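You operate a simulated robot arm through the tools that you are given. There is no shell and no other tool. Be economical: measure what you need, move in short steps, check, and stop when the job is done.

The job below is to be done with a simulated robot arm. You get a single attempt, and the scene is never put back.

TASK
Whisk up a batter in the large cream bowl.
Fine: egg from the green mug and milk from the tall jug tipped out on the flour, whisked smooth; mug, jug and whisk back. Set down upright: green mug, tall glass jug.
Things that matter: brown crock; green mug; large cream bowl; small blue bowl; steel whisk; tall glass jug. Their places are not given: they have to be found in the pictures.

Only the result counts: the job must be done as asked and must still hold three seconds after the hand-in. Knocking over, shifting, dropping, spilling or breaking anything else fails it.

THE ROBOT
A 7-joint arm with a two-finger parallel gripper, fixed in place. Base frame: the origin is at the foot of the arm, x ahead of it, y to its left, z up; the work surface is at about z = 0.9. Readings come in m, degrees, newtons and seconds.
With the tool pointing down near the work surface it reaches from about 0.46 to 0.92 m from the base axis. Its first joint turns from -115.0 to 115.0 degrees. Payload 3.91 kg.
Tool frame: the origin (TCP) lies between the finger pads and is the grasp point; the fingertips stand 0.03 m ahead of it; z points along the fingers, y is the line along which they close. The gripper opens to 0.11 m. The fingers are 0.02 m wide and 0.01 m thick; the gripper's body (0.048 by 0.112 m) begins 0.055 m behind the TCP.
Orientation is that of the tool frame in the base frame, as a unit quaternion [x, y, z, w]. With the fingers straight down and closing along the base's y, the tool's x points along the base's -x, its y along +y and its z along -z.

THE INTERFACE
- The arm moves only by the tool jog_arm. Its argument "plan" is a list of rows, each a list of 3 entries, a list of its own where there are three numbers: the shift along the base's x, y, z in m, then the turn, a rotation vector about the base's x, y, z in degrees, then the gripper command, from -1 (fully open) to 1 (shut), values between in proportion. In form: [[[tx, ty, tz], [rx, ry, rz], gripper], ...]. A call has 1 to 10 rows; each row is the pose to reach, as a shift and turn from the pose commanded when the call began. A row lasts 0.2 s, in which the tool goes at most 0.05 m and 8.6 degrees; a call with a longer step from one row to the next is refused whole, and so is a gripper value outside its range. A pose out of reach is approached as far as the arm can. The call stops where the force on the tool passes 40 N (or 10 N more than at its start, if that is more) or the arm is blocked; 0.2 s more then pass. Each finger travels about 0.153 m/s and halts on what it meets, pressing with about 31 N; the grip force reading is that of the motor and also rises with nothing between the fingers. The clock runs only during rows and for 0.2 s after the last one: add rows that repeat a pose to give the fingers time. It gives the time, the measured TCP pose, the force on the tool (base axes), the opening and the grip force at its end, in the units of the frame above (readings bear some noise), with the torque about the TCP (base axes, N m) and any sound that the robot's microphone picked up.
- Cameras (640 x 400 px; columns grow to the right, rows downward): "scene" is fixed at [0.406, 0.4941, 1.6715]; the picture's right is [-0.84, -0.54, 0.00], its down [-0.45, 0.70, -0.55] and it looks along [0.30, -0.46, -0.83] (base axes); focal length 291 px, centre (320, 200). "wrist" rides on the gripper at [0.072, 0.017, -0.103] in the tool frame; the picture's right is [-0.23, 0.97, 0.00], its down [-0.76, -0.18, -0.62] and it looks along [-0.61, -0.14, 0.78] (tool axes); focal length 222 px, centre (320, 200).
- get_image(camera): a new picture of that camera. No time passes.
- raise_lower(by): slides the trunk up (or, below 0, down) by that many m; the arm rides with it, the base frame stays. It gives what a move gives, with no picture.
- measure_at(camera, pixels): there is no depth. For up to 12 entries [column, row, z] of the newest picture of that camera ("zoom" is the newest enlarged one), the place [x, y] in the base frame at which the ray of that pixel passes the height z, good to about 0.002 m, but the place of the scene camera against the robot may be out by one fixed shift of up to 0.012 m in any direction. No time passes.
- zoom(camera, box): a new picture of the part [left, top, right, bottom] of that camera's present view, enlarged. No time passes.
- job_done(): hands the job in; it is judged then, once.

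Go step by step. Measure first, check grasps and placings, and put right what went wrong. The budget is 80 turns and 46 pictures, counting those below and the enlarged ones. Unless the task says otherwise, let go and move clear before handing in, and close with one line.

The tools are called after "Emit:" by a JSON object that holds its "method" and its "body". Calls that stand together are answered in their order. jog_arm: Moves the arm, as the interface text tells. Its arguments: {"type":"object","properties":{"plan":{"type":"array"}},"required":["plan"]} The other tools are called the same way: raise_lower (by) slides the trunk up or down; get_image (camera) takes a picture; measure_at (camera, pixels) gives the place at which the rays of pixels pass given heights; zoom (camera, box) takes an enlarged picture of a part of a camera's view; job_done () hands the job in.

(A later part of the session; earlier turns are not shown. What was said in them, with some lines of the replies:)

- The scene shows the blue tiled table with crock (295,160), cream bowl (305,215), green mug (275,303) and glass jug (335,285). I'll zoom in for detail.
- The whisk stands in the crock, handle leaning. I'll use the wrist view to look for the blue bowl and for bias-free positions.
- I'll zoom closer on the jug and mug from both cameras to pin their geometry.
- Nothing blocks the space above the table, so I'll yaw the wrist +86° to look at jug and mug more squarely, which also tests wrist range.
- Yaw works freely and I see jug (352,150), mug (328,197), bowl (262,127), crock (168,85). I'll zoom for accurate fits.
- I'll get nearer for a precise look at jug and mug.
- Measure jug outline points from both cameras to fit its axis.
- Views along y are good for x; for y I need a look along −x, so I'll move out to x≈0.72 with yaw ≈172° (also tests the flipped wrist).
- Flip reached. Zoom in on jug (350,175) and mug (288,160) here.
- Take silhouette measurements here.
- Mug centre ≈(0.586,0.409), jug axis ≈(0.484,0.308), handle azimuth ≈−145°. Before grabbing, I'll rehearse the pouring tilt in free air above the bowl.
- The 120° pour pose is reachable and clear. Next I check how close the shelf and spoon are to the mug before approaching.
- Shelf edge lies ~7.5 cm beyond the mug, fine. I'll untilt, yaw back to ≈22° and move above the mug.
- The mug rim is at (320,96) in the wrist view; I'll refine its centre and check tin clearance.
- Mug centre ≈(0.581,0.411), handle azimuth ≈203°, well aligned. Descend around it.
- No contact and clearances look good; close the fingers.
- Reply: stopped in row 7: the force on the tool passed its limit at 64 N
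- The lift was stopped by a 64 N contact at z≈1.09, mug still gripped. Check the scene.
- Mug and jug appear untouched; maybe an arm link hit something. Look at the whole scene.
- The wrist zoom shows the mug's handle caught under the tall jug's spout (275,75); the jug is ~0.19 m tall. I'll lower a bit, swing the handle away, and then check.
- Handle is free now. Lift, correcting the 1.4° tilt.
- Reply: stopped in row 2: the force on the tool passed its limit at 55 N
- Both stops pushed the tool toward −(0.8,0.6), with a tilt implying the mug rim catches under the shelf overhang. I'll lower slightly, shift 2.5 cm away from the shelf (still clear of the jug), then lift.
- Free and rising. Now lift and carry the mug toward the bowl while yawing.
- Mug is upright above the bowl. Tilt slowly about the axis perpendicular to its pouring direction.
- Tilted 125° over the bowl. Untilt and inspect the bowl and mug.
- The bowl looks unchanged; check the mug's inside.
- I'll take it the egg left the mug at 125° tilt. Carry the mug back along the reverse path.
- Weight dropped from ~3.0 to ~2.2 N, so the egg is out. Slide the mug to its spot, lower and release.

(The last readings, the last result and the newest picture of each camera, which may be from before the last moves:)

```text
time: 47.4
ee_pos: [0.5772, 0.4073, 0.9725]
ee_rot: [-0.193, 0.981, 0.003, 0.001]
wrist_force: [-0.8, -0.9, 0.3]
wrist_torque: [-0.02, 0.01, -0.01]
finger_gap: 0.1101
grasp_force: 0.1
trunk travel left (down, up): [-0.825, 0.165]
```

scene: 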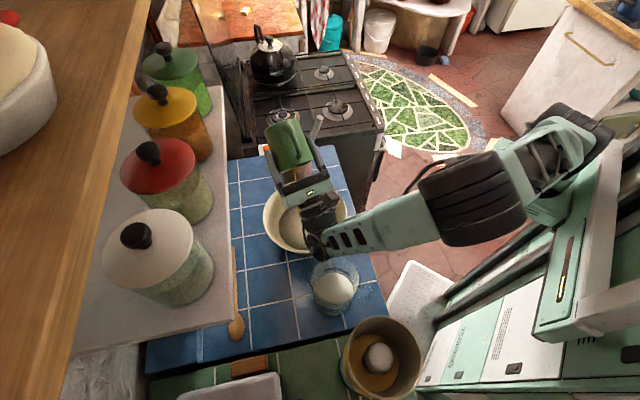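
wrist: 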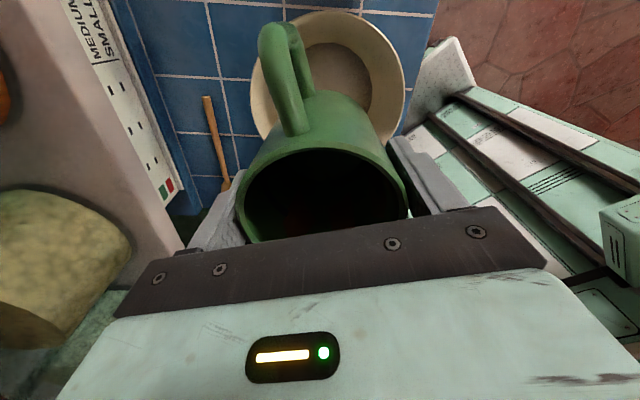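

Mug is down and released; lift straight up.

Emit:
{"method": "jog_arm", "body": {"plan": [[[0, 0, 0.015], [0, 0, 0], -1], [[0, 0, 0.035], [0, 0, 0], -1], [[0, 0, 0.055], [0, 0, 0], -1], [[-0.004, -0.003, 0.075], [0, 0, 0], -1], [[-0.012, -0.009, 0.095], [0, 0, 0], -1], [[-0.016, -0.012, 0.125], [0, 0, 0], -1], [[-0.016, -0.012, 0.16], [0, 0, 0], -1], [[-0.016, -0.012, 0.2], [0, 0, 0], -1], [[-0.016, -0.012, 0.24], [0, 0, 0], -1], [[-0.016, -0.012, 0.27], [0, 0, 0], -1]]}}

Emit:
{"method": "get_image", "body": {"camera": "wrist"}}

```text
time: 49.6
ee_pos: [0.5591, 0.3956, 1.2413]
ee_rot: [-0.192, 0.981, 0.002, 0.001]
wrist_force: [0.0, -0.3, 0.3]
wrist_torque: [-0.01, 0.02, -0.02]
finger_gap: 0.1101
grasp_force: 0.1
trunk travel left (down, up): [-0.825, 0.165]
```

```text
12 pictures are left
```

wrist: 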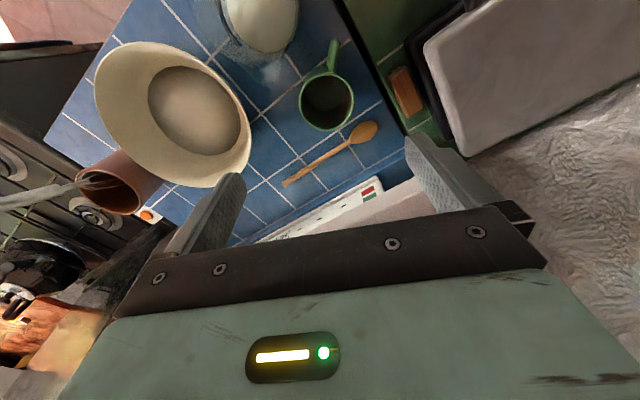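

Mug is upright and empty (326,100). Move above the jug with yaw 35° and look along its handle–spout line.

Emit:
{"method": "jog_arm", "body": {"plan": [[[-0.02, -0.023, 0], [0, 0, 3.5], -1], [[-0.04, -0.046, 0], [0, 0, 7], -1], [[-0.06, -0.07, 0], [0, 0, 10], -1], [[-0.075, -0.0876, 0], [0, 0, 13], -1], [[-0.075, -0.0876, 0], [0, 0, 13], -1], [[-0.075, -0.0876, 0], [0, 0, 13], -1]]}}

Emit:
{"method": "zoom", "body": {"camera": "wrist", "box": [210, 0, 450, 150]}}

```text
time: 51.0
ee_pos: [0.4862, 0.3089, 1.2404]
ee_rot: [-0.301, 0.954, 0.002, 0.0]
wrist_force: [0.4, 1.0, 0.5]
wrist_torque: [-0.02, 0.01, 0.0]
finger_gap: 0.1097
grasp_force: 0.1
trunk travel left (down, up): [-0.825, 0.165]
```

```text
2.67 times, centred on (330, 75) of wrist
```

zoom: 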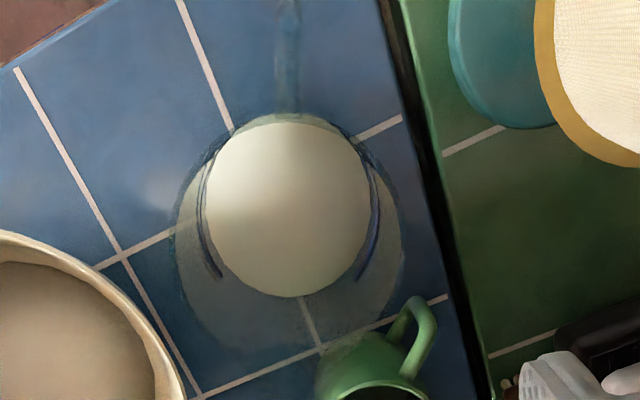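

Clear view: rim spans columns 176–403, milk 203–372, handle at 288. Measure.

Emit:
{"method": "measure_at", "body": {"camera": "zoom", "pixels": [[176, 235, 1.09], [403, 240, 1.09], [289, 238, 1.09], [203, 205, 1.0], [372, 205, 1.0], [287, 205, 1.0], [288, 115, 1.08], [288, 10, 1.04], [325, 350, 1.09]]}}

```text
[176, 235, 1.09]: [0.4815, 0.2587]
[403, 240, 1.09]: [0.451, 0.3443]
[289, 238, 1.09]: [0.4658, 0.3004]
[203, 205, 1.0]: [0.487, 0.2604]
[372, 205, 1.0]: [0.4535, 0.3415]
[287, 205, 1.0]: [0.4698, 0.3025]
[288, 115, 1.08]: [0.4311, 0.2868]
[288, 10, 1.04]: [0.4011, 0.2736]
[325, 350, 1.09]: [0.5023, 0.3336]
```

The handle really lies at azimuth ≈202°, and both position estimates agree across the closing axis; axis ≈(0.478,0.306). Re-yaw to 22°, descend to just above the rim and check.

Emit:
{"method": "jog_arm", "body": {"plan": [[[-0.004, -0.0015, -0.02], [0, 0, -6.5], -1], [[-0.008, -0.003, -0.04], [0, 0, -13], -1], [[-0.008, -0.003, -0.07], [0, 0, -13], -1], [[-0.008, -0.003, -0.1], [0, 0, -13], -1], [[-0.008, -0.003, -0.115], [0, 0, -13], -1], [[-0.008, -0.003, -0.115], [0, 0, -13], -1]]}}

Emit:
{"method": "get_image", "body": {"camera": "wrist"}}

```text
time: 52.4
ee_pos: [0.4765, 0.3055, 1.1262]
ee_rot: [-0.192, 0.981, 0.003, 0.001]
wrist_force: [0.2, 0.1, 0.1]
wrist_torque: [0.04, 0.04, 0.0]
finger_gap: 0.1099
grasp_force: 0.0
trunk travel left (down, up): [-0.825, 0.165]
```

```text
10 pictures are left
```

wrist: 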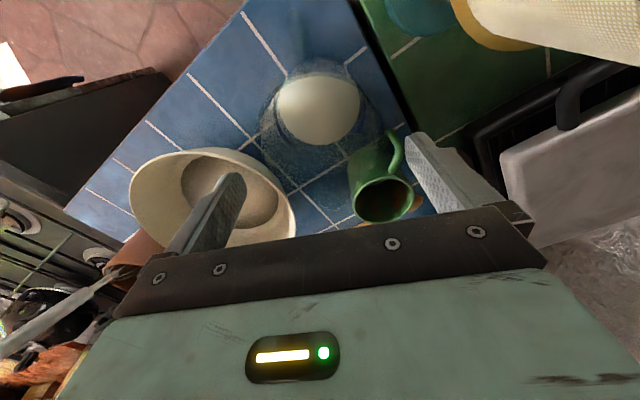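

Emit:
{"method": "zoom", "body": {"camera": "wrist", "box": [220, 40, 420, 190]}}

```text
2.67 times, centred on (320, 115) of wrist
```

zoom: 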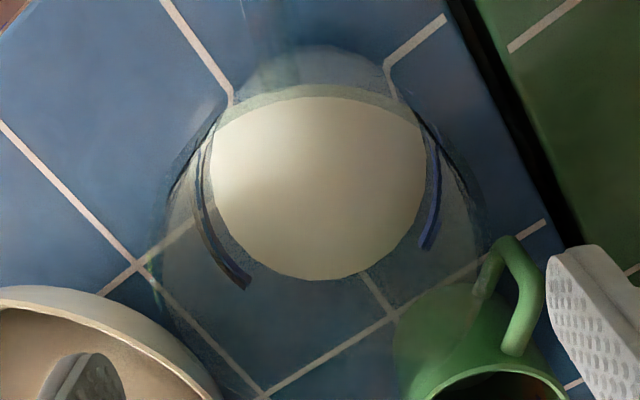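

Emit:
{"method": "measure_at", "body": {"camera": "zoom", "pixels": [[152, 260, 1.06], [488, 240, 1.06], [152, 260, 1.09], [488, 240, 1.09], [211, 187, 0.985], [425, 180, 0.985], [318, 187, 0.985], [318, 187, 0.97], [318, 187, 1.0], [290, 45, 1.06]]}}

```text
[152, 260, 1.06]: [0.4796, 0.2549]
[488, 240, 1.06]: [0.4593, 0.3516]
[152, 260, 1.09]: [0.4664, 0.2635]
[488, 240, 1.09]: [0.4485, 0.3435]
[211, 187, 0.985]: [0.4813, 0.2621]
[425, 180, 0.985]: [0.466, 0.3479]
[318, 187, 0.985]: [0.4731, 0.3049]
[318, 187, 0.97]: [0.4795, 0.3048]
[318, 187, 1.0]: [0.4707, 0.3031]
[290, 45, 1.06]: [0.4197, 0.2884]
```

Centred within about 1 mm across the fingers. Descend slowly to z≈1.045.

Emit:
{"method": "jog_arm", "body": {"plan": [[[0, 0, -0.012], [0, 0, 0], -1], [[0, 0, -0.024], [0, 0, 0], -1], [[0, 0, -0.034], [0, 0, 0], -1], [[0, 0, -0.044], [0, 0, 0], -1], [[0, 0, -0.054], [0, 0, 0], -1], [[0, 0, -0.064], [0, 0, 0], -1], [[0, 0, -0.074], [0, 0, 0], -1], [[0, 0, -0.081], [0, 0, 0], -1], [[0, 0, -0.081], [0, 0, 0], -1]]}}

```text
time: 53.6
ee_pos: [0.4791, 0.3061, 1.0809]
ee_rot: [-0.192, 0.981, 0.004, 0.003]
wrist_force: [-3.9, -3.5, 22.1]
wrist_torque: [-1.21, -0.38, -0.32]
finger_gap: 0.1099
grasp_force: 0.1
trunk travel left (down, up): [-0.825, 0.165]
stopped in row 5: the force on the tool passed its limit at 53 N (the readings are from after the stop); the commanded pose is now the measured one
```

Contact torque shows the −y-side fingertip touching the rim (rim z≈1.05). Back up, shift 4 mm to that side and retry gently.

Emit:
{"method": "jog_arm", "body": {"plan": [[[-0.002, 0, 0.012], [0, 0, 0], -1], [[0, -0.004, 0.015], [0, 0, 0], -1], [[0, -0.004, 0.015], [0, 0, 0], -1], [[0, -0.004, 0.008], [0, 0, 0], -1], [[0, -0.004, 0.002], [0, 0, 0], -1], [[0, -0.004, -0.003], [0, 0, 0], -1], [[0, -0.004, -0.008], [0, 0, 0], -1], [[0, -0.004, -0.014], [0, 0, 0], -1], [[0, -0.004, -0.02], [0, 0, 0], -1]]}}

```text
time: 55.1
ee_pos: [0.4803, 0.3034, 1.0818]
ee_rot: [-0.191, 0.982, 0.005, 0.007]
wrist_force: [-4.5, -4.4, 17.9]
wrist_torque: [-1.01, -0.34, -0.35]
finger_gap: 0.11
grasp_force: 0.0
trunk travel left (down, up): [-0.825, 0.165]
stopped in row 7: the force on the tool passed its limit at 48 N (the readings are from after the stop); the commanded pose is now the measured one
```

Contact again, same place: the rim is as wide as the gripper, so a body grasp is out. I'll back off and go for the handle; first clear the view to measure it.

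Emit:
{"method": "jog_arm", "body": {"plan": [[[-0.001, 0.002, 0.02], [-0.4, -0.9, 0], -1], [[-0.001, 0.002, 0.05], [-0.5, -1, 0], -1], [[-0.001, 0.002, 0.09], [-0.5, -1, 0], -1], [[-0.001, 0.002, 0.14], [-0.5, -1, 0], -1], [[0.03, -0.02, 0.17], [-0.5, -1, 0], -1], [[0.07, -0.04, 0.18], [-0.5, -1, 0], -1], [[0.11, -0.06, 0.18], [-0.5, -1, 0], -1], [[0.15, -0.08, 0.18], [-0.5, -1, 0], -1], [[0.19, -0.1, 0.18], [-0.5, -1, 0], -1]]}}

Emit:
{"method": "zoom", "body": {"camera": "scene", "box": [290, 240, 400, 330]}}

```text
time: 57.1
ee_pos: [0.6721, 0.2027, 1.2569]
ee_rot: [-0.192, 0.981, -0.001, 0.013]
wrist_force: [-0.1, 0.3, 0.0]
wrist_torque: [-0.03, -0.04, -0.01]
finger_gap: 0.1098
grasp_force: 0.0
trunk travel left (down, up): [-0.825, 0.165]
```

```text
4.44 times, centred on (345, 285) of scene
```

zoom: 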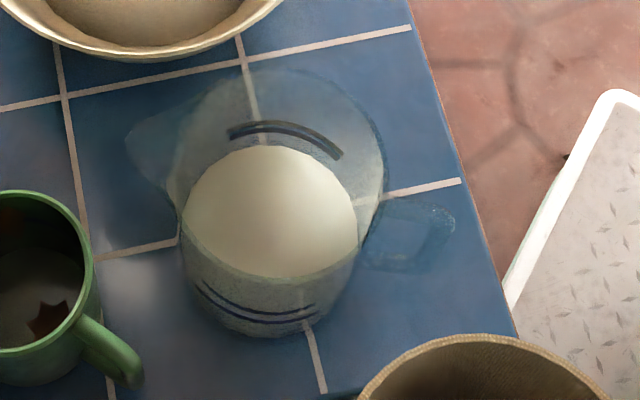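

The scene zoom clearly shows the spout (128,140) and the handle loop out to (455,215)–(438,262). Measure these.

Emit:
{"method": "measure_at", "body": {"camera": "zoom", "pixels": [[452, 215, 1.02], [452, 215, 1.0], [438, 262, 0.96], [438, 262, 0.94], [438, 262, 0.92], [128, 140, 1.05], [283, 150, 1.05], [385, 165, 1.05], [271, 210, 0.98], [368, 265, 0.94], [375, 205, 1.02], [283, 68, 1.05]]}}

```text
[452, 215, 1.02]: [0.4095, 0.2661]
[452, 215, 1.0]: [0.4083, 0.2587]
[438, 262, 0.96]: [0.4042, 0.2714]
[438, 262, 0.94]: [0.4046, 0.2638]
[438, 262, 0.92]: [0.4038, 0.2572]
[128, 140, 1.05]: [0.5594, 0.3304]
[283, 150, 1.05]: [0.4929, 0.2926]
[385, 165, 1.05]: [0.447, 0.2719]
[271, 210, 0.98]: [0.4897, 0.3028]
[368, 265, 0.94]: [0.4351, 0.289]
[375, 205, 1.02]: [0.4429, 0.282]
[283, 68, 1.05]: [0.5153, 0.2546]
```

Robot-frame handle bar ≈(0.403,0.270). Check whether the pot nearby leaves room for the fingers.

Emit:
{"method": "measure_at", "body": {"camera": "scene", "pixels": [[341, 355, 0.9], [341, 355, 1.0], [341, 355, 1.1], [385, 316, 0.9], [385, 316, 1.0], [385, 316, 1.1], [424, 350, 1.0], [424, 350, 1.1], [352, 330, 1.0], [352, 330, 1.1]]}}

```text
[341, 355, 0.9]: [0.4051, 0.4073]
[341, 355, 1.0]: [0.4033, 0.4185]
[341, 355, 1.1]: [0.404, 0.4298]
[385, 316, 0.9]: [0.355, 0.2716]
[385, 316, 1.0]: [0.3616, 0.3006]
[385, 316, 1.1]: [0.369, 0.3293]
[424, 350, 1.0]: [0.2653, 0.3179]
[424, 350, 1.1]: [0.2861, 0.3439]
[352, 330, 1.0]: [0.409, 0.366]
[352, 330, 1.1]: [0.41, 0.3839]
```

Room is enough with the fingers half open (≈5 cm). Move above the handle and lower to just over it.

Emit:
{"method": "jog_arm", "body": {"plan": [[[-0.03, 0.007, 0], [0, 0.5, 0.5], -0.5], [[-0.07, 0.017, 0], [-0.1, 1, 1], 0.0], [[-0.11, 0.027, 0], [-0.17, 1.5, 2], 0.09], [[-0.15, 0.037, 0], [-0.17, 1.5, 2], 0.09], [[-0.19, 0.047, 0], [-0.17, 1.5, 2], 0.09], [[-0.23, 0.057, 0], [-0.17, 1.5, 2], 0.09], [[-0.26, 0.064, 0], [-0.17, 1.5, 2], 0.09], [[-0.27, 0.0665, -0.03], [-0.17, 1.5, 2], 0.09], [[-0.27, 0.0665, -0.07], [-0.17, 1.5, 2], 0.09], [[-0.27, 0.0665, -0.1], [-0.17, 1.5, 2], 0.09]]}}

Emit:
{"method": "zoom", "body": {"camera": "scene", "box": [290, 210, 450, 340]}}

```text
time: 59.3
ee_pos: [0.4012, 0.2684, 1.1575]
ee_rot: [-0.209, 0.978, 0.001, 0.0]
wrist_force: [0.4, -0.8, 0.2]
wrist_torque: [0.04, -0.04, -0.02]
finger_gap: 0.05
grasp_force: 0.1
trunk travel left (down, up): [-0.825, 0.165]
```

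```text
3.08 times, centred on (370, 275) of scene
```

zoom: 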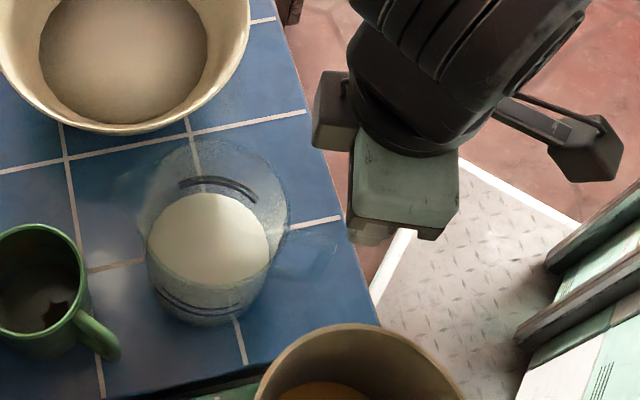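

Fingers sit above the handle. Descend gently; the force stop will tell of any contact.

Emit:
{"method": "jog_arm", "body": {"plan": [[[0, 0, -0.025], [0, 0, 0], 0.09], [[0, 0, -0.05], [0, 0, 0], 0.09], [[0, 0, -0.075], [0, 0, 0], 0.09], [[0, 0, -0.095], [0, 0, 0], 0.09], [[0, 0, -0.11], [0, 0, 0], 0.09], [[0, 0, -0.122], [0, 0, 0], 0.09], [[0, 0, -0.132], [0, 0, 0], 0.09], [[0, 0, -0.14], [0, 0, 0], 0.09], [[0, 0, -0.147], [0, 0, 0], 0.09], [[0, 0, -0.15], [0, 0, 0], 0.09]]}}

```text
time: 61.5
ee_pos: [0.4006, 0.2671, 1.0086]
ee_rot: [-0.209, 0.978, 0.0, -0.001]
wrist_force: [-0.7, 0.1, -0.7]
wrist_torque: [-0.02, 0.04, 0.01]
finger_gap: 0.0497
grasp_force: 0.3
trunk travel left (down, up): [-0.825, 0.165]
```

No contact. Close gently on the handle.

Emit:
{"method": "jog_arm", "body": {"plan": [[[0, 0, 0], [0, 0, 0], 0.4], [[0, 0, 0], [0, 0, 0], 0.6], [[0, 0, 0], [0, 0, 0], 0.7], [[0, 0, 0], [0, 0, 0], 0.8], [[0, 0, 0], [0, 0, 0], 1], [[0, 0, 0], [0, 0, 0], 1], [[0, 0, 0], [0, 0, 0], 1]]}}

Emit:
{"method": "zoom", "body": {"camera": "scene", "box": [290, 210, 450, 340]}}

```text
time: 63.1
ee_pos: [0.4015, 0.2671, 1.0088]
ee_rot: [-0.209, 0.978, 0.0, -0.001]
wrist_force: [-0.7, 0.6, 0.9]
wrist_torque: [0.05, -0.12, 0.06]
finger_gap: 0.0116
grasp_force: 31.2
trunk travel left (down, up): [-0.825, 0.165]
```

```text
3.08 times, centred on (370, 275) of scene
```

zoom: 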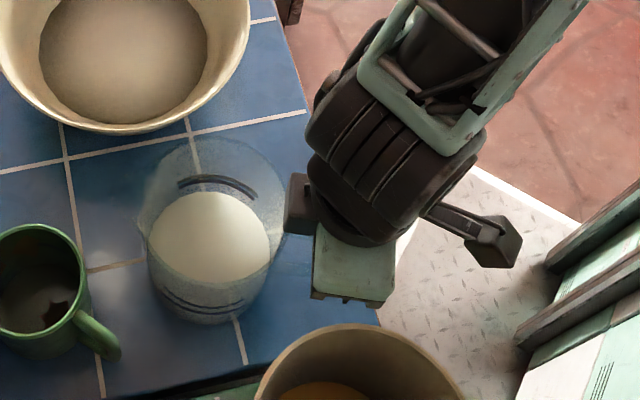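

Handle gripped (gap 0.0116). Lift slowly.

Emit:
{"method": "jog_arm", "body": {"plan": [[[0, 0, 0.004], [0, 0, 0], 1], [[0, 0, 0.01], [0, 0, 0], 1], [[0, 0, 0.018], [0, 0, 0], 1], [[0, 0, 0.03], [0, 0, 0], 1], [[0, 0, 0.04], [0, 0, 0], 1], [[0, 0, 0.04], [0, 0, 0], 1]]}}

Emit:
{"method": "get_image", "body": {"camera": "scene"}}

```text
time: 64.5
ee_pos: [0.4002, 0.2695, 1.0486]
ee_rot: [-0.209, 0.978, 0.0, -0.001]
wrist_force: [-0.6, 0.5, -5.8]
wrist_torque: [-0.19, 0.49, -0.03]
finger_gap: 0.0115
grasp_force: 31.1
trunk travel left (down, up): [-0.825, 0.165]
```

```text
5 pictures are left
```

scene: 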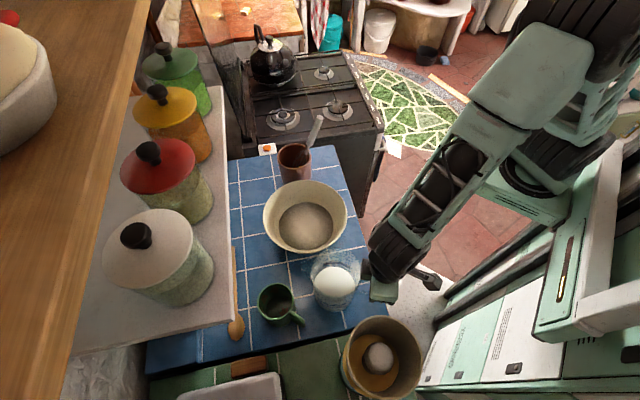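

Jug hangs upright, weight 5.8 N. Lift and carry it with a slow yaw to the far side of the bowl.

Emit:
{"method": "jog_arm", "body": {"plan": [[[0, 0, 0.01], [0, 0, 0], 1], [[0, 0, 0.03], [0, 0, 0], 1], [[0, 0, 0.055], [0, 0, 0], 1], [[0, 0, 0.085], [0, 0, 0], 1], [[0, 0, 0.115], [0, 0, 0], 1], [[0, 0, 0.145], [0, 0, 0], 1], [[0, 0, 0.175], [0, 0, 0], 1], [[0, 0, 0.2], [0, 0, 0], 1], [[0, 0, 0.211], [0, 0, 0], 1]]}}

Emit:
{"method": "jog_arm", "body": {"plan": [[[0.01, -0.004, 0], [0, 0, 4], 1], [[0.03, -0.012, 0], [0, 0, 11], 1], [[0.055, -0.022, 0], [0, 0, 19], 1], [[0.08, -0.032, 0], [0, 0, 27], 1], [[0.105, -0.042, 0], [0, 0, 35], 1], [[0.13, -0.053, 0], [0, 0, 43], 1], [[0.155, -0.063, 0], [0, 0, 51], 1], [[0.18, -0.073, 0], [0, 0, 59], 1], [[0.205, -0.083, 0], [0, 0, 67], 1], [[0.23, -0.093, 0], [0, 0, 75], 1]]}}

Emit:
{"method": "jog_arm", "body": {"plan": [[[0.023, -0.01, 0], [0, 0, 8], 1], [[0.046, -0.02, 0], [0, 0, 16], 1], [[0.07, -0.03, 0], [0, 0, 24], 1], [[0.095, -0.04, 0], [0, 0, 32], 1], [[0.12, -0.05, 0], [0, 0, 40], 1], [[0.145, -0.06, 0], [0, 0, 48], 1], [[0.17, -0.069, 0], [0, 0, 54], 1], [[0.186, -0.075, 0], [0, 0, 56], 1], [[0.186, -0.075, 0], [0, 0, 56], 1]]}}

```text
time: 66.5
ee_pos: [0.4014, 0.2667, 1.2594]
ee_rot: [-0.208, 0.978, 0.0, -0.001]
wrist_force: [0.9, -1.0, -5.5]
wrist_torque: [-0.17, 0.44, 0.0]
finger_gap: 0.0116
grasp_force: 30.8
trunk travel left (down, up): [-0.825, 0.165]
```

```text
time: 68.7
ee_pos: [0.6329, 0.1761, 1.2591]
ee_rot: [0.763, -0.647, 0.0, 0.001]
wrist_force: [0.1, -0.5, -5.0]
wrist_torque: [-0.47, -0.1, 0.02]
finger_gap: 0.0116
grasp_force: 31.5
trunk travel left (down, up): [-0.825, 0.165]
```

```text
time: 70.7
ee_pos: [0.8162, 0.1003, 1.2602]
ee_rot: [0.977, -0.214, 0.0, 0.0]
wrist_force: [-0.1, -0.1, -5.3]
wrist_torque: [-0.22, -0.47, -0.01]
finger_gap: 0.0114
grasp_force: 31.3
trunk travel left (down, up): [-0.825, 0.165]
```

Jug is in place beyond the bowl (COM 9.5 cm along azimuth 155°). Start tilting, moving so that the spout stays above the bowl.

Emit:
{"method": "jog_arm", "body": {"plan": [[[0.004, -0.002, 0], [-3.4, -7.2, 0], 1], [[0.005, -0.0025, -0.003], [-6.8, -14.5, 0], 1], [[0.004, -0.002, -0.008], [-10.2, -21.7, 0], 1], [[-0.001, 0, -0.014], [-13.5, -29, 0], 1], [[-0.006, 0.003, -0.02], [-16.1, -34.4, 0], 1], [[-0.01, 0.005, -0.025], [-17.8, -38.1, 0], 1], [[-0.015, 0.007, -0.025], [-19.5, -41.7, 0], 1], [[-0.02, 0.0095, -0.025], [-21.2, -45.3, 0], 1]]}}

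Emit:
{"method": "jog_arm", "body": {"plan": [[[-0.0061, 0.0028, 0], [-1.7, -3.6, 0], 1], [[-0.0127, 0.0059, 0.004], [-3.4, -7.2, 0], 1], [[-0.0198, 0.0093, 0.012], [-5.1, -10.9, 0], 1], [[-0.0275, 0.0128, 0.019], [-6.8, -14.5, 0], 1], [[-0.0355, 0.0166, 0.026], [-8.5, -18.1, 0], 1], [[-0.0439, 0.0205, 0.032], [-10.2, -21.7, 0], 1], [[-0.0528, 0.0247, 0.038], [-11.8, -25.4, 0], 1], [[-0.062, 0.0289, 0.0425], [-13.5, -29, 0], 1], [[-0.0715, 0.0334, 0.0465], [-15.2, -32.6, 0], 1], [[-0.0812, 0.0379, 0.05], [-16.9, -36.2, 0], 1]]}}

Emit:
{"method": "jog_arm", "body": {"plan": [[[-0.0149, 0.0069, 0], [-2.5, -5.4, 0], 1], [[-0.0301, 0.014, 0], [-5.1, -10.9, 0], 1], [[-0.0453, 0.0212, 0], [-7.6, -16.3, 0], 1], [[-0.0605, 0.0283, 0], [-10.2, -21.7, 0], 1], [[-0.0755, 0.0352, 0], [-12.7, -27.2, 0], 1], [[-0.0755, 0.0352, 0], [-12.7, -27.2, 0], 1], [[-0.0755, 0.0352, 0], [-12.7, -27.2, 0], 1], [[-0.0755, 0.0352, 0], [-12.7, -27.2, 0], 1]]}}

Emit:
{"method": "get_image", "body": {"camera": "scene"}}

```text
time: 72.5
ee_pos: [0.7969, 0.1104, 1.2358]
ee_rot: [0.885, -0.195, 0.413, 0.092]
wrist_force: [0.4, 0.4, -6.3]
wrist_torque: [-0.04, -0.08, 0.0]
finger_gap: 0.0116
grasp_force: 30.8
trunk travel left (down, up): [-0.825, 0.165]
```

```text
time: 74.7
ee_pos: [0.7168, 0.1486, 1.2848]
ee_rot: [0.69, -0.153, 0.69, 0.155]
wrist_force: [0.4, -0.6, -3.3]
wrist_torque: [0.08, 0.14, -0.01]
finger_gap: 0.0112
grasp_force: 31.3
trunk travel left (down, up): [-0.825, 0.165]
```

```text
time: 76.5
ee_pos: [0.641, 0.1841, 1.2844]
ee_rot: [0.489, -0.108, 0.845, 0.189]
wrist_force: [-0.3, 0.0, -3.1]
wrist_torque: [0.12, 0.26, 0.0]
finger_gap: 0.0113
grasp_force: 31.6
trunk travel left (down, up): [-0.825, 0.165]
```

```text
4 pictures are left
```

scene: 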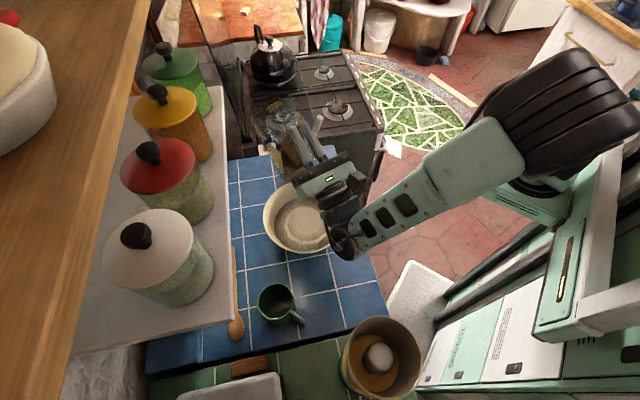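

Milk is out (weight 5.8→3.2 N) and lies in the bowl. Untilt along the reverse path.

Emit:
{"method": "jog_arm", "body": {"plan": [[[0.019, -0.009, 0], [3.2, 6.8, 0], 1], [[0.038, -0.018, 0], [6.4, 13.6, 0], 1], [[0.057, -0.027, 0], [9.5, 20.4, 0], 1], [[0.0755, -0.0352, 0], [12.7, 27.2, 0], 1], [[0.095, -0.044, 0], [16.1, 34.4, 0], 1], [[0.113, -0.053, -0.005], [19.5, 41.7, 0], 1], [[0.129, -0.06, -0.01], [22.8, 49, 0], 1], [[0.144, -0.067, -0.015], [26.2, 56.2, 0], 1], [[0.157, -0.073, -0.02], [29.6, 63.4, 0], 1]]}}

Emit:
{"method": "jog_arm", "body": {"plan": [[[0.007, -0.003, 0], [3.4, 7.2, 0], 1], [[0.012, -0.005, 0], [6.8, 14.5, 0], 1], [[0.015, -0.007, 0], [10.2, 21.7, 0], 1], [[0.018, -0.008, 0], [13.5, 29, 0], 1], [[0.019, -0.009, 0], [16.9, 36.2, 0], 1], [[0.019, -0.009, 0], [19.5, 41.7, 0], 1], [[0.019, -0.009, 0], [21.2, 45.3, 0], 1], [[0.019, -0.009, 0], [21.2, 45.3, 0], 1]]}}

```text
time: 78.5
ee_pos: [0.7975, 0.1112, 1.2646]
ee_rot: [0.885, -0.195, 0.413, 0.092]
wrist_force: [0.4, 0.6, -1.9]
wrist_torque: [-0.02, -0.06, -0.01]
finger_gap: 0.0113
grasp_force: 30.9
trunk travel left (down, up): [-0.825, 0.165]
```

```text
time: 80.3
ee_pos: [0.816, 0.102, 1.2648]
ee_rot: [0.976, -0.216, -0.001, 0.0]
wrist_force: [0.5, 0.2, -3.0]
wrist_torque: [-0.09, -0.21, -0.02]
finger_gap: 0.0113
grasp_force: 30.5
trunk travel left (down, up): [-0.825, 0.165]
```

Carry the jug back along the reverse path.

Emit:
{"method": "jog_arm", "body": {"plan": [[[-0.016, 0.006, 0], [0, 0, -4], 1], [[-0.041, 0.016, 0], [0, 0, -12], 1], [[-0.066, 0.026, 0], [0, 0, -20], 1], [[-0.091, 0.036, 0], [0, 0, -28], 1], [[-0.116, 0.046, 0], [0, 0, -36], 1], [[-0.14, 0.056, 0], [0, 0, -44], 1], [[-0.163, 0.066, 0], [0, 0, -52], 1], [[-0.188, 0.076, 0], [0, 0, -60], 1], [[-0.213, 0.086, 0], [0, 0, -68], 1], [[-0.238, 0.096, 0], [0, 0, -76], 1]]}}

Emit:
{"method": "jog_arm", "body": {"plan": [[[-0.025, 0.01, 0], [0, 0, -8], 1], [[-0.05, 0.02, 0], [0, 0, -16], 1], [[-0.075, 0.03, 0], [0, 0, -24], 1], [[-0.1, 0.04, 0], [0, 0, -32], 1], [[-0.125, 0.05, 0], [0, 0, -40], 1], [[-0.15, 0.06, 0], [0, 0, -48], 1], [[-0.17, 0.067, 0], [0, 0, -54.8], 1], [[-0.1765, 0.07, 0], [0, 0, -54.8], 1], [[-0.1765, 0.07, -0.03], [0, 0, -54.8], 1], [[-0.1765, 0.07, -0.06], [0, 0, -54.8], 1]]}}

```text
time: 82.5
ee_pos: [0.5786, 0.2004, 1.2625]
ee_rot: [-0.636, 0.772, -0.001, -0.001]
wrist_force: [-0.9, -0.3, -4.3]
wrist_torque: [-0.24, 0.04, -0.02]
finger_gap: 0.0114
grasp_force: 30.7
trunk travel left (down, up): [-0.825, 0.165]
```

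```text
time: 84.7
ee_pos: [0.4013, 0.2671, 1.2039]
ee_rot: [-0.21, 0.978, -0.001, 0.0]
wrist_force: [-0.1, 0.2, -2.7]
wrist_torque: [-0.08, 0.21, -0.01]
finger_gap: 0.0114
grasp_force: 31.0
trunk travel left (down, up): [-0.825, 0.165]
```

Back above its spot (0.401,0.267). Lower to the grasp height, slowly at the end.

Emit:
{"method": "jog_arm", "body": {"plan": [[[0, 0, -0.03], [0, 0, 0], 1], [[0, 0, -0.06], [0, 0, 0], 1], [[0, 0, -0.09], [0, 0, 0], 1], [[0, 0, -0.12], [0, 0, 0], 1], [[0, 0, -0.15], [0, 0, 0], 1], [[0, 0, -0.172], [0, 0, 0], 1], [[0, 0, -0.184], [0, 0, 0], 1], [[0, 0, -0.19], [0, 0, 0], 1], [[0, 0, -0.194], [0, 0, 0], 1], [[0, 0, -0.195], [0, 0, 0], 1]]}}

```text
time: 86.9
ee_pos: [0.402, 0.2684, 1.0109]
ee_rot: [-0.212, 0.977, 0.001, -0.001]
wrist_force: [-2.6, -2.1, 7.3]
wrist_torque: [0.29, -0.92, -0.01]
finger_gap: 0.0114
grasp_force: 31.0
trunk travel left (down, up): [-0.825, 0.165]
```

Base touched at its spout-side edge (only ~1° pitch). Release gently.

Emit:
{"method": "jog_arm", "body": {"plan": [[[0, 0, 0.001], [0.5, -0.5, 0], 0.9], [[0, 0, 0.001], [0, 0, 0], 0.75], [[0, 0, 0.001], [0, 0, 0], 0.5], [[0, 0, 0.001], [0, 0, 0], 0.3], [[0, 0, 0.001], [0, 0, 0], 0.09], [[0, 0, 0.001], [0, 0, 0], 0.09]]}}

Emit:
{"method": "jog_arm", "body": {"plan": [[[0, 0, 0.01], [0, 0, 0], 0.09], [[0, 0, 0.03], [0, 0, 0], 0.09], [[0, 0, 0.06], [0, 0, 0], 0.09], [[0, 0, 0.1], [0, 0, 0], 0.09], [[0, 0, 0.15], [0, 0, 0], 0.09], [[0, 0, 0.2], [0, 0, 0], 0.09], [[0, 0, 0.25], [0, 0, 0], 0.09], [[0.03, -0.03, 0.28], [0, 0, 0], 0.09], [[0.06, -0.06, 0.3], [0, 0, 0], 0.09], [[0.09, -0.09, 0.3], [0, 0, 0], 0.09]]}}

```text
time: 88.3
ee_pos: [0.4015, 0.2677, 1.0113]
ee_rot: [-0.21, 0.978, 0.0, -0.001]
wrist_force: [0.5, -0.9, 0.3]
wrist_torque: [0.0, 0.02, -0.04]
finger_gap: 0.0503
grasp_force: 0.0
trunk travel left (down, up): [-0.825, 0.165]
```

```text
refused: row 8 steps farther than a row can; nothing moved
```

The jug is released. (Row step was too long; redo.) Raise clear of the jug.

Emit:
{"method": "jog_arm", "body": {"plan": [[[0, 0, 0.01], [0, 0, 0], 0.09], [[0, 0, 0.03], [0, 0, 0], 0.09], [[0, 0, 0.06], [0, 0, 0], 0.09], [[0, 0, 0.1], [0, 0, 0], 0.09], [[0, 0, 0.145], [0, 0, 0], 0.09], [[0, 0, 0.19], [0, 0, 0], 0.09], [[0, 0, 0.235], [0, 0, 0], 0.09], [[0.02, -0.02, 0.265], [0, 0, 0], 0.0], [[0.045, -0.045, 0.28], [0, 0, 3], -0.3], [[0.075, -0.075, 0.29], [0, 0, 6], -0.4]]}}

Emit:
{"method": "jog_arm", "body": {"plan": [[[0.035, -0.03, 0], [0, 0, 5], -0.45], [[0.07, -0.06, 0], [0, 0, 10], -0.45], [[0.105, -0.09, 0], [0, 0, 16], -0.45], [[0.14, -0.12, 0], [0, 0, 16], -0.45], [[0.175, -0.15, 0], [0, 0, 16], -0.45], [[0.205, -0.18, 0], [0, 0, 16], -0.45], [[0.225, -0.205, 0], [0, 0, 16], -0.45], [[0.235, -0.212, 0], [0, 0, 16], -0.45], [[0.235, -0.212, 0], [0, 0, 16], -0.45]]}}

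```text
time: 90.5
ee_pos: [0.4751, 0.1921, 1.3008]
ee_rot: [-0.262, 0.965, -0.001, -0.001]
wrist_force: [0.8, 0.4, 0.2]
wrist_torque: [-0.01, 0.01, 0.0]
finger_gap: 0.077
grasp_force: 0.1
trunk travel left (down, up): [-0.825, 0.165]
```

```text
time: 92.5
ee_pos: [0.7133, -0.0169, 1.3011]
ee_rot: [-0.394, 0.919, 0.0, -0.002]
wrist_force: [0.1, 0.3, -0.1]
wrist_torque: [0.02, -0.02, -0.03]
finger_gap: 0.0796
grasp_force: 0.0
trunk travel left (down, up): [-0.825, 0.165]
```

Above the whisk at yaw 46°. One wrist zoom to refine the handle.

Emit:
{"method": "zoom", "body": {"camera": "wrist", "box": [200, 10, 440, 180]}}

```text
2.35 times, centred on (320, 95) of wrist
```

zoom: 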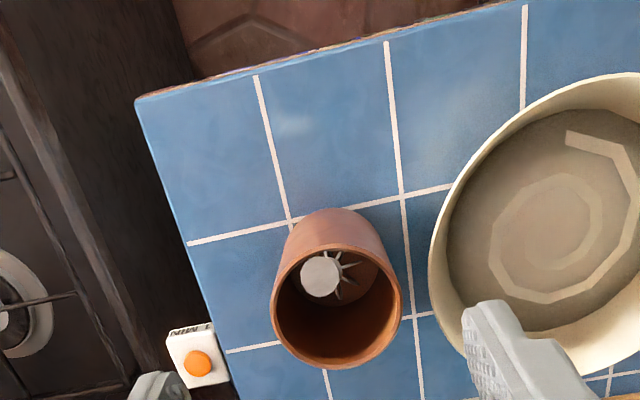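

The handle is seen nearly end-on at (321,277), so its axis follows that ray. Measure along it.

Emit:
{"method": "measure_at", "body": {"camera": "zoom", "pixels": [[321, 277, 1.16], [321, 277, 1.14], [321, 277, 1.1], [333, 270, 1.04], [335, 290, 1.0], [272, 300, 1.0], [401, 300, 1.0], [335, 370, 1.0], [335, 255, 1.0], [545, 220, 0.95]]}}

```text
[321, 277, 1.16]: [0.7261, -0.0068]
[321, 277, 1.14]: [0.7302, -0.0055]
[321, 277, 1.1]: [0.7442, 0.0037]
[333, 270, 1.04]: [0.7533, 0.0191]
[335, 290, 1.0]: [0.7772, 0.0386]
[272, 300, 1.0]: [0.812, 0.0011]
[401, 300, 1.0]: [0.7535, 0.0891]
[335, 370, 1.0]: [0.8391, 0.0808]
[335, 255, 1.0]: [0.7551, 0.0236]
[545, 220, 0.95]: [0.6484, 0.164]
```

Handle axis fits perfectly: top (0.726,−0.007,1.16), leaning 17°. Align the tool with it and slide down to grasp 4 cm below the top.

Emit:
{"method": "jog_arm", "body": {"plan": [[[-0.003, -0.004, -0.015], [4, -4.2, 0], -0.45], [[-0.006, -0.008, -0.03], [8, -8.3, 0], -0.45], [[-0.009, -0.011, -0.045], [12.1, -12.5, 0], -0.45], [[-0.009, -0.011, -0.045], [12.1, -12.5, 0], -0.45], [[-0.003, -0.0052, -0.072], [12.1, -12.5, 0], -0.45], [[0.003, 0.0006, -0.099], [12.1, -12.5, 0], -0.45], [[0.009, 0.0064, -0.125], [12.1, -12.5, 0], -0.45], [[0.015, 0.0123, -0.152], [12.1, -12.5, 0], -0.45], [[0.0213, 0.0182, -0.179], [12.1, -12.5, 0], -0.45], [[0.0213, 0.0182, -0.179], [12.1, -12.5, 0], -0.45]]}}

Emit:
{"method": "jog_arm", "body": {"plan": [[[0, 0, 0], [0, 0, 0], 0], [[0, 0, 0], [0, 0, 0], 0.4], [[0, 0, 0], [0, 0, 0], 0.6], [[0, 0, 0], [0, 0, 0], 0.8], [[0, 0, 0], [0, 0, 0], 1], [[0, 0, 0], [0, 0, 0], 1]]}}

```text
time: 94.7
ee_pos: [0.7348, -0.0008, 1.1236]
ee_rot: [-0.389, 0.909, 0.054, 0.141]
wrist_force: [-0.6, -0.8, -0.1]
wrist_torque: [0.01, -0.03, -0.02]
finger_gap: 0.0798
grasp_force: 0.0
trunk travel left (down, up): [-0.825, 0.165]
```

```text
time: 96.1
ee_pos: [0.7344, -0.0019, 1.1235]
ee_rot: [-0.389, 0.909, 0.053, 0.141]
wrist_force: [1.9, -1.0, 0.3]
wrist_torque: [-0.01, -0.21, -0.05]
finger_gap: 0.0184
grasp_force: 31.3
trunk travel left (down, up): [-0.825, 0.165]
```

Whisk gripped (gap 0.0184). Draw it out along its axis.

Emit:
{"method": "jog_arm", "body": {"plan": [[[-0.002, -0.002, 0.01], [0, 0, 0], 1], [[-0.0065, -0.0062, 0.029], [0, 0, 0], 1], [[-0.011, -0.0104, 0.048], [0, 0, 0], 1], [[-0.0155, -0.0148, 0.069], [0, 0, 0], 1], [[-0.02, -0.0192, 0.089], [0, 0, 0], 1], [[-0.0245, -0.0235, 0.109], [0, 0, 0], 1], [[-0.029, -0.028, 0.129], [0, 0, 0], 1], [[-0.034, -0.0325, 0.15], [0, 0, 0], 1], [[-0.039, -0.0375, 0.172], [0, 0, 0], 1], [[-0.042, -0.0405, 0.185], [0, 0, 0], 1]]}}

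Emit:
{"method": "jog_arm", "body": {"plan": [[[0, 0, 0.01], [-4, 4.2, 0], 1], [[0, 0, 0.01], [-8, 8.3, 0], 1], [[0, 0, 0.01], [-12.1, 12.5, 0], 1], [[-0.006, 0.025, 0.01], [-12.1, 12.5, 0], 1], [[-0.012, 0.06, 0.01], [-12.1, 12.5, 0], 1], [[-0.02, 0.1, 0.01], [-12.1, 12.5, 0], 1], [[-0.028, 0.14, 0.01], [-12.1, 12.5, 0], 1], [[-0.035, 0.18, 0.01], [-12.1, 12.5, 0], 1], [[-0.042, 0.215, 0.01], [-12.1, 12.5, 0], 1], [[-0.042, 0.222, 0.01], [-12.1, 12.5, 0], 1]]}}

Emit:
{"method": "get_image", "body": {"camera": "scene"}}

```text
time: 98.3
ee_pos: [0.6916, -0.042, 1.3068]
ee_rot: [-0.389, 0.909, 0.054, 0.141]
wrist_force: [-0.1, 0.5, -0.8]
wrist_torque: [0.0, 0.01, 0.01]
finger_gap: 0.0184
grasp_force: 31.4
trunk travel left (down, up): [-0.825, 0.165]
```

```text
time: 100.5
ee_pos: [0.6505, 0.1823, 1.3161]
ee_rot: [-0.393, 0.919, 0.0, -0.001]
wrist_force: [0.2, 0.2, -0.4]
wrist_torque: [-0.04, -0.03, 0.01]
finger_gap: 0.0181
grasp_force: 31.3
trunk travel left (down, up): [-0.825, 0.165]
```

```text
2 pictures are left
```

scene: 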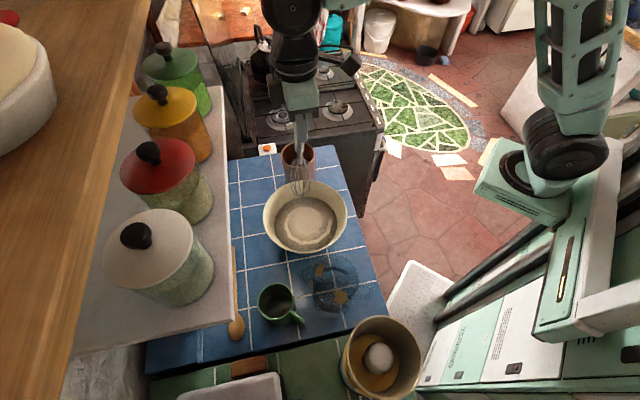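

Jug stands upright back in place, whisk hangs vertically over the bowl with tip ≈0.22 m below the TCP. Lower into the batter.

Emit:
{"method": "jog_arm", "body": {"plan": [[[0, 0, -0.03], [0, 0, 0], 1], [[0, 0, -0.06], [0, 0, 0], 1], [[0, 0, -0.09], [0, 0, 0], 1], [[0, 0, -0.115], [0, 0, 0], 1], [[0, 0, -0.135], [0, 0, 0], 1], [[0, 0, -0.15], [0, 0, 0], 1], [[0, 0, -0.16], [0, 0, 0], 1], [[0, 0, -0.168], [0, 0, 0], 1], [[0, 0, -0.168], [0, 0, 0], 1]]}}

```text
time: 102.5
ee_pos: [0.6492, 0.1812, 1.1476]
ee_rot: [-0.393, 0.92, 0.0, -0.001]
wrist_force: [0.3, -0.4, -0.9]
wrist_torque: [0.01, 0.0, -0.04]
finger_gap: 0.0181
grasp_force: 31.1
trunk travel left (down, up): [-0.825, 0.165]
```

No contact, tip just above the bowl floor. Whisk in circles of 2.5 cm radius.

Emit:
{"method": "jog_arm", "body": {"plan": [[[0.025, 0, 0], [0, 0, 0], 1], [[0.0077, 0.0238, 0], [0, 0, 0], 1], [[-0.0202, 0.0147, 0], [0, 0, 0], 1], [[-0.0202, -0.0147, 0], [0, 0, 0], 1], [[0.0077, -0.0238, 0], [0, 0, 0], 1], [[0.025, 0, 0], [0, 0, 0], 1], [[0.0077, 0.0238, 0], [0, 0, 0], 1], [[-0.0202, 0.0147, 0], [0, 0, 0], 1], [[-0.0202, -0.0147, 0], [0, 0, 0], 1], [[0, 0, 0], [0, 0, 0], 1]]}}

Emit:
{"method": "jog_arm", "body": {"plan": [[[0.03, 0, 0], [0, 0, 0], 1], [[0.0093, 0.0285, 0], [0, 0, 0], 1], [[-0.0243, 0.0176, 0], [0, 0, 0], 1], [[-0.0243, -0.0176, 0], [0, 0, 0], 1], [[0.0093, -0.0285, 0], [0, 0, 0], 1], [[0.03, 0, 0], [0, 0, 0], 1], [[0.0093, 0.0285, 0], [0, 0, 0], 1], [[-0.0243, 0.0176, 0], [0, 0, 0], 1], [[-0.0243, -0.0176, 0], [0, 0, 0], 1], [[0, 0, 0], [0, 0, 0], 1]]}}

Emit:
{"method": "jog_arm", "body": {"plan": [[[0.03, 0, 0], [0, 0, 0], 1], [[0.0093, 0.0285, 0], [0, 0, 0], 1], [[-0.0243, 0.0176, 0], [0, 0, 0], 1], [[-0.0243, -0.0176, 0], [0, 0, 0], 1], [[0.0093, -0.0285, 0], [0, 0, 0], 1], [[0.03, 0, 0], [0, 0, 0], 1], [[0.0093, 0.0285, 0], [0, 0, 0], 1], [[-0.0243, 0.0176, 0], [0, 0, 0], 1], [[-0.0243, -0.0176, 0], [0, 0, 0], 1], [[0, 0, 0], [0, 0, 0], 1]]}}

Emit:
{"method": "jog_arm", "body": {"plan": [[[0.03, 0, 0], [0, 0, 0], 1], [[0.0093, 0.0285, 0], [0, 0, 0], 1], [[-0.0243, 0.0176, 0], [0, 0, 0], 1], [[-0.0243, -0.0176, 0], [0, 0, 0], 1], [[0.0093, -0.0285, 0], [0, 0, 0], 1], [[0.03, 0, 0], [0, 0, 0], 1], [[0.0093, 0.0285, 0], [0, 0, 0], 1], [[-0.0243, 0.0176, 0], [0, 0, 0], 1], [[-0.0243, -0.0176, 0], [0, 0, 0], 1], [[0, 0, 0], [0, 0, 0], 1]]}}

```text
time: 104.7
ee_pos: [0.6484, 0.1799, 1.1479]
ee_rot: [-0.393, 0.92, -0.001, -0.001]
wrist_force: [0.0, -0.8, 0.1]
wrist_torque: [0.0, -0.06, 0.02]
finger_gap: 0.0183
grasp_force: 30.9
trunk travel left (down, up): [-0.825, 0.165]
```

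```text
time: 106.9
ee_pos: [0.6498, 0.1813, 1.1474]
ee_rot: [-0.393, 0.92, 0.0, -0.001]
wrist_force: [-0.4, -1.2, -0.4]
wrist_torque: [0.02, 0.0, -0.01]
finger_gap: 0.0183
grasp_force: 31.3
trunk travel left (down, up): [-0.825, 0.165]
```

```text
time: 109.1
ee_pos: [0.6484, 0.1799, 1.1476]
ee_rot: [-0.394, 0.919, 0.0, -0.001]
wrist_force: [-0.4, 0.7, -0.1]
wrist_torque: [0.04, -0.01, 0.0]
finger_gap: 0.0183
grasp_force: 31.1
trunk travel left (down, up): [-0.825, 0.165]
```

```text
time: 111.3
ee_pos: [0.6494, 0.1817, 1.1487]
ee_rot: [-0.393, 0.919, 0.0, -0.001]
wrist_force: [-0.4, -0.4, -0.2]
wrist_torque: [0.0, -0.04, -0.02]
finger_gap: 0.0183
grasp_force: 31.3
trunk travel left (down, up): [-0.825, 0.165]
```

Eight loops done with no contact. Go 5 mm deeper and whisk more.

Emit:
{"method": "jog_arm", "body": {"plan": [[[0.015, 0, -0.005], [0, 0, 0], 1], [[0.0108, 0.0333, -0.005], [0, 0, 0], 1], [[-0.0283, 0.0206, -0.005], [0, 0, 0], 1], [[-0.0283, -0.0206, -0.005], [0, 0, 0], 1], [[0.0108, -0.0333, -0.005], [0, 0, 0], 1], [[0.035, 0, -0.005], [0, 0, 0], 1], [[0.0108, 0.0333, -0.005], [0, 0, 0], 1], [[-0.0283, 0.0206, -0.005], [0, 0, 0], 1], [[-0.0283, -0.0206, -0.005], [0, 0, 0], 1], [[0, 0, -0.005], [0, 0, 0], 1]]}}

Emit:
{"method": "jog_arm", "body": {"plan": [[[0.035, 0, 0], [0, 0, 0], 1], [[0.0108, 0.0333, 0], [0, 0, 0], 1], [[-0.0283, 0.0206, 0], [0, 0, 0], 1], [[-0.0283, -0.0206, 0], [0, 0, 0], 1], [[0.0108, -0.0333, 0], [0, 0, 0], 1], [[0.035, 0, 0], [0, 0, 0], 1], [[0.0108, 0.0333, 0], [0, 0, 0], 1], [[-0.0283, 0.0206, 0], [0, 0, 0], 1], [[-0.0283, -0.0206, 0], [0, 0, 0], 1], [[0, 0, 0], [0, 0, 0], 1]]}}

Emit:
{"method": "jog_arm", "body": {"plan": [[[0.035, 0, 0], [0, 0, 0], 1], [[0.0108, 0.0333, 0], [0, 0, 0], 1], [[-0.0283, 0.0206, 0], [0, 0, 0], 1], [[-0.0283, -0.0206, 0], [0, 0, 0], 1], [[0.0108, -0.0333, 0], [0, 0, 0], 1], [[0.035, 0, 0], [0, 0, 0], 1], [[0.0108, 0.0333, 0], [0, 0, 0], 1], [[-0.0283, 0.0206, 0], [0, 0, 0], 1], [[-0.0283, -0.0206, 0], [0, 0, 0], 1], [[0, 0, 0], [0, 0, 0], 1]]}}

Emit:
{"method": "jog_arm", "body": {"plan": [[[0.02, 0, 0], [0, 0, 0], 1], [[0.0062, 0.019, 0], [0, 0, 0], 1], [[-0.0162, 0.0118, 0], [0, 0, 0], 1], [[-0.0162, -0.0118, 0], [0, 0, 0], 1], [[0.0062, -0.019, 0], [0, 0, 0], 1], [[0.02, 0, 0], [0, 0, 0], 1], [[0.0062, 0.019, 0], [0, 0, 0], 1], [[-0.0162, 0.0118, 0], [0, 0, 0], 1], [[-0.0162, -0.0118, 0], [0, 0, 0], 1], [[0, 0, 0], [0, 0, 0], 1]]}}

Emit:
{"method": "zoom", "body": {"camera": "scene", "box": [230, 130, 390, 340]}}

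```text
time: 113.5
ee_pos: [0.6509, 0.1794, 1.1439]
ee_rot: [-0.393, 0.92, 0.0, -0.001]
wrist_force: [0.4, -0.7, -0.6]
wrist_torque: [0.03, -0.03, -0.01]
finger_gap: 0.0183
grasp_force: 31.2
trunk travel left (down, up): [-0.825, 0.165]
```

```text
time: 115.7
ee_pos: [0.6497, 0.1816, 1.142]
ee_rot: [-0.393, 0.919, -0.001, 0.0]
wrist_force: [-0.3, 0.0, -0.8]
wrist_torque: [0.01, -0.02, 0.01]
finger_gap: 0.0178
grasp_force: 31.1
trunk travel left (down, up): [-0.825, 0.165]
```

```text
time: 117.9
ee_pos: [0.6483, 0.1797, 1.1421]
ee_rot: [-0.394, 0.919, 0.0, 0.0]
wrist_force: [0.3, 0.0, -0.6]
wrist_torque: [0.03, -0.03, -0.01]
finger_gap: 0.0181
grasp_force: 31.0
trunk travel left (down, up): [-0.825, 0.165]
```

```text
time: 120.1
ee_pos: [0.6495, 0.1823, 1.1436]
ee_rot: [-0.393, 0.919, 0.0, 0.0]
wrist_force: [-0.4, -0.2, -0.5]
wrist_torque: [0.02, -0.03, -0.02]
finger_gap: 0.0186
grasp_force: 31.0
trunk travel left (down, up): [-0.825, 0.165]
```

```text
1.90 times, centred on (310, 235) of scene
```

zoom: 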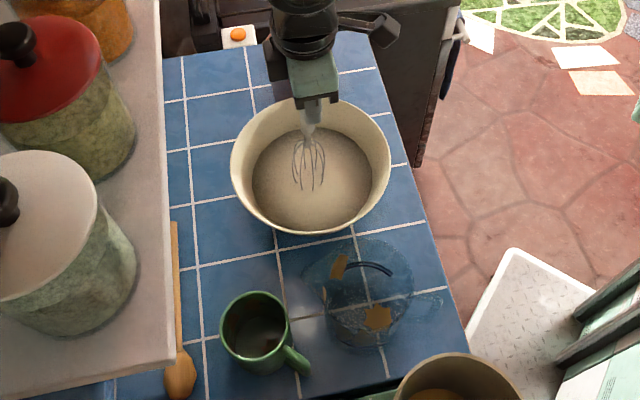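

The batter is smooth now. Lift the whisk straight out and take it back to the crock by the exact reverse path.

Emit:
{"method": "jog_arm", "body": {"plan": [[[0, 0, 0.02], [0, 0, 0], 1], [[0, 0, 0.05], [0, 0, 0], 1], [[0, 0, 0.085], [0, 0, 0], 1], [[0, 0, 0.12], [0, 0, 0], 1], [[0, 0, 0.15], [0, 0, 0], 1], [[0, 0, 0.173], [0, 0, 0], 1], [[0, 0, 0.173], [0, 0, 0], 1]]}}

Emit:
{"method": "jog_arm", "body": {"plan": [[[0.004, -0.02, 0], [0, 0, 0], 1], [[0.01, -0.055, 0], [0, 0, 0], 1], [[0.017, -0.095, 0], [0, 0, 0], 1], [[0.025, -0.135, 0], [0, 0, 0], 1], [[0.032, -0.17, 0], [0, 0, 0], 1], [[0.038, -0.2, 0], [0, 0, 0], 1], [[0.042, -0.222, 0], [0, 0, 0], 1], [[0.042, -0.222, 0], [4, -4.2, 0], 1], [[0.042, -0.222, 0], [8, -8.3, 0], 1], [[0.042, -0.222, 0], [12.1, -12.5, 0], 1]]}}

```text
time: 121.7
ee_pos: [0.6491, 0.1814, 1.319]
ee_rot: [-0.392, 0.92, 0.0, 0.0]
wrist_force: [-0.7, -0.7, -0.9]
wrist_torque: [0.02, -0.05, -0.01]
finger_gap: 0.0183
grasp_force: 30.8
trunk travel left (down, up): [-0.825, 0.165]
```

```text
time: 123.9
ee_pos: [0.6914, -0.0412, 1.3169]
ee_rot: [-0.389, 0.909, 0.054, 0.142]
wrist_force: [0.1, 0.4, -0.9]
wrist_torque: [-0.06, 0.01, -0.01]
finger_gap: 0.0185
grasp_force: 30.8
trunk travel left (down, up): [-0.825, 0.165]
```

Pose matches the withdrawal pose. Slide the whisk back down into the crock.

Emit:
{"method": "jog_arm", "body": {"plan": [[[0.003, 0.003, -0.023], [0, 0, 0], 1], [[0.008, 0.0075, -0.046], [0, 0, 0], 1], [[0.013, 0.0125, -0.068], [0, 0, 0], 1], [[0.018, 0.0172, -0.09], [0, 0, 0], 1], [[0.023, 0.022, -0.112], [0, 0, 0], 1], [[0.028, 0.0268, -0.134], [0, 0, 0], 1], [[0.033, 0.0316, -0.156], [0, 0, 0], 1], [[0.037, 0.0356, -0.174], [0, 0, 0], 1], [[0.04, 0.0388, -0.187], [0, 0, 0], 1], [[0.0417, 0.04, -0.1935], [0, 0, 0], 1]]}}

```text
time: 126.1
ee_pos: [0.7321, -0.0018, 1.1221]
ee_rot: [-0.389, 0.909, 0.054, 0.14]
wrist_force: [-0.8, 0.3, 0.8]
wrist_torque: [-0.02, 0.01, -0.02]
finger_gap: 0.0184
grasp_force: 31.1
trunk travel left (down, up): [-0.825, 0.165]
```

Back at the original grasp pose with no odd force. Open, then back off along the handle axis.

Emit:
{"method": "jog_arm", "body": {"plan": [[[0, 0, 0], [0, 0, 0], 0.6], [[0, 0, 0], [0, 0, 0], 0.4], [[0, 0, 0], [0, 0, 0], 0.0], [[0, 0, 0], [0, 0, 0], -0.45], [[0, 0, 0], [0, 0, 0], -0.45]]}}

Emit:
{"method": "jog_arm", "body": {"plan": [[[-0.0025, -0.0025, 0.012], [0, 0, 0], -0.45], [[-0.007, -0.0068, 0.032], [0, 0, 0], -0.45], [[-0.0125, -0.012, 0.056], [0, 0, 0], -0.45], [[-0.019, -0.018, 0.085], [0, 0, 0], -0.45], [[-0.026, -0.025, 0.115], [0, 0, 0], -0.45], [[-0.033, -0.032, 0.147], [0, 0, 0], -0.45], [[-0.05, -0.04, 0.175], [0, 0, 0], -0.45], [[-0.08, -0.05, 0.2], [0, 0, 0], -0.45], [[-0.115, -0.06, 0.22], [0, 0, 0], -0.45], [[-0.155, -0.07, 0.23], [0, 0, 0], -0.45]]}}

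Emit:
{"method": "get_image", "body": {"camera": "scene"}}

```text
time: 127.3
ee_pos: [0.7322, -0.0022, 1.1218]
ee_rot: [-0.389, 0.909, 0.053, 0.141]
wrist_force: [0.5, 0.2, -0.8]
wrist_torque: [-0.02, 0.02, -0.03]
finger_gap: 0.0798
grasp_force: 0.1
trunk travel left (down, up): [-0.825, 0.165]
```

```text
time: 129.5
ee_pos: [0.5772, -0.0699, 1.3539]
ee_rot: [-0.389, 0.909, 0.053, 0.14]
wrist_force: [0.0, -0.4, 0.6]
wrist_torque: [-0.01, 0.02, -0.01]
finger_gap: 0.0799
grasp_force: 0.0
trunk travel left (down, up): [-0.825, 0.165]
```

```text
0 pictures are left
```

scene: 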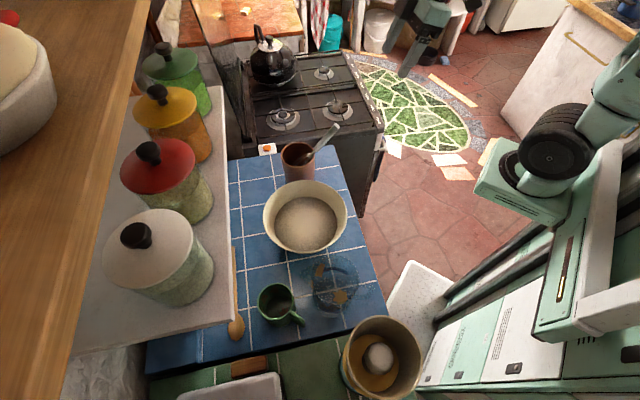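

The last picture shows the whisk back in the crock (leaning on its rim at (322,140)). The mug (277,302) and jug (335,285) stand upright in their places, and the batter in the bowl is smooth. The arm is clear, so I hand in.

Emit:
{"method": "job_done", "body": {}}

```text
The job is handed in.
```

The batter job is handed in: the egg and milk are in the cream bowl and the batter looks smooth. The mug and jug stand upright in their places, and the whisk is back in the crock.
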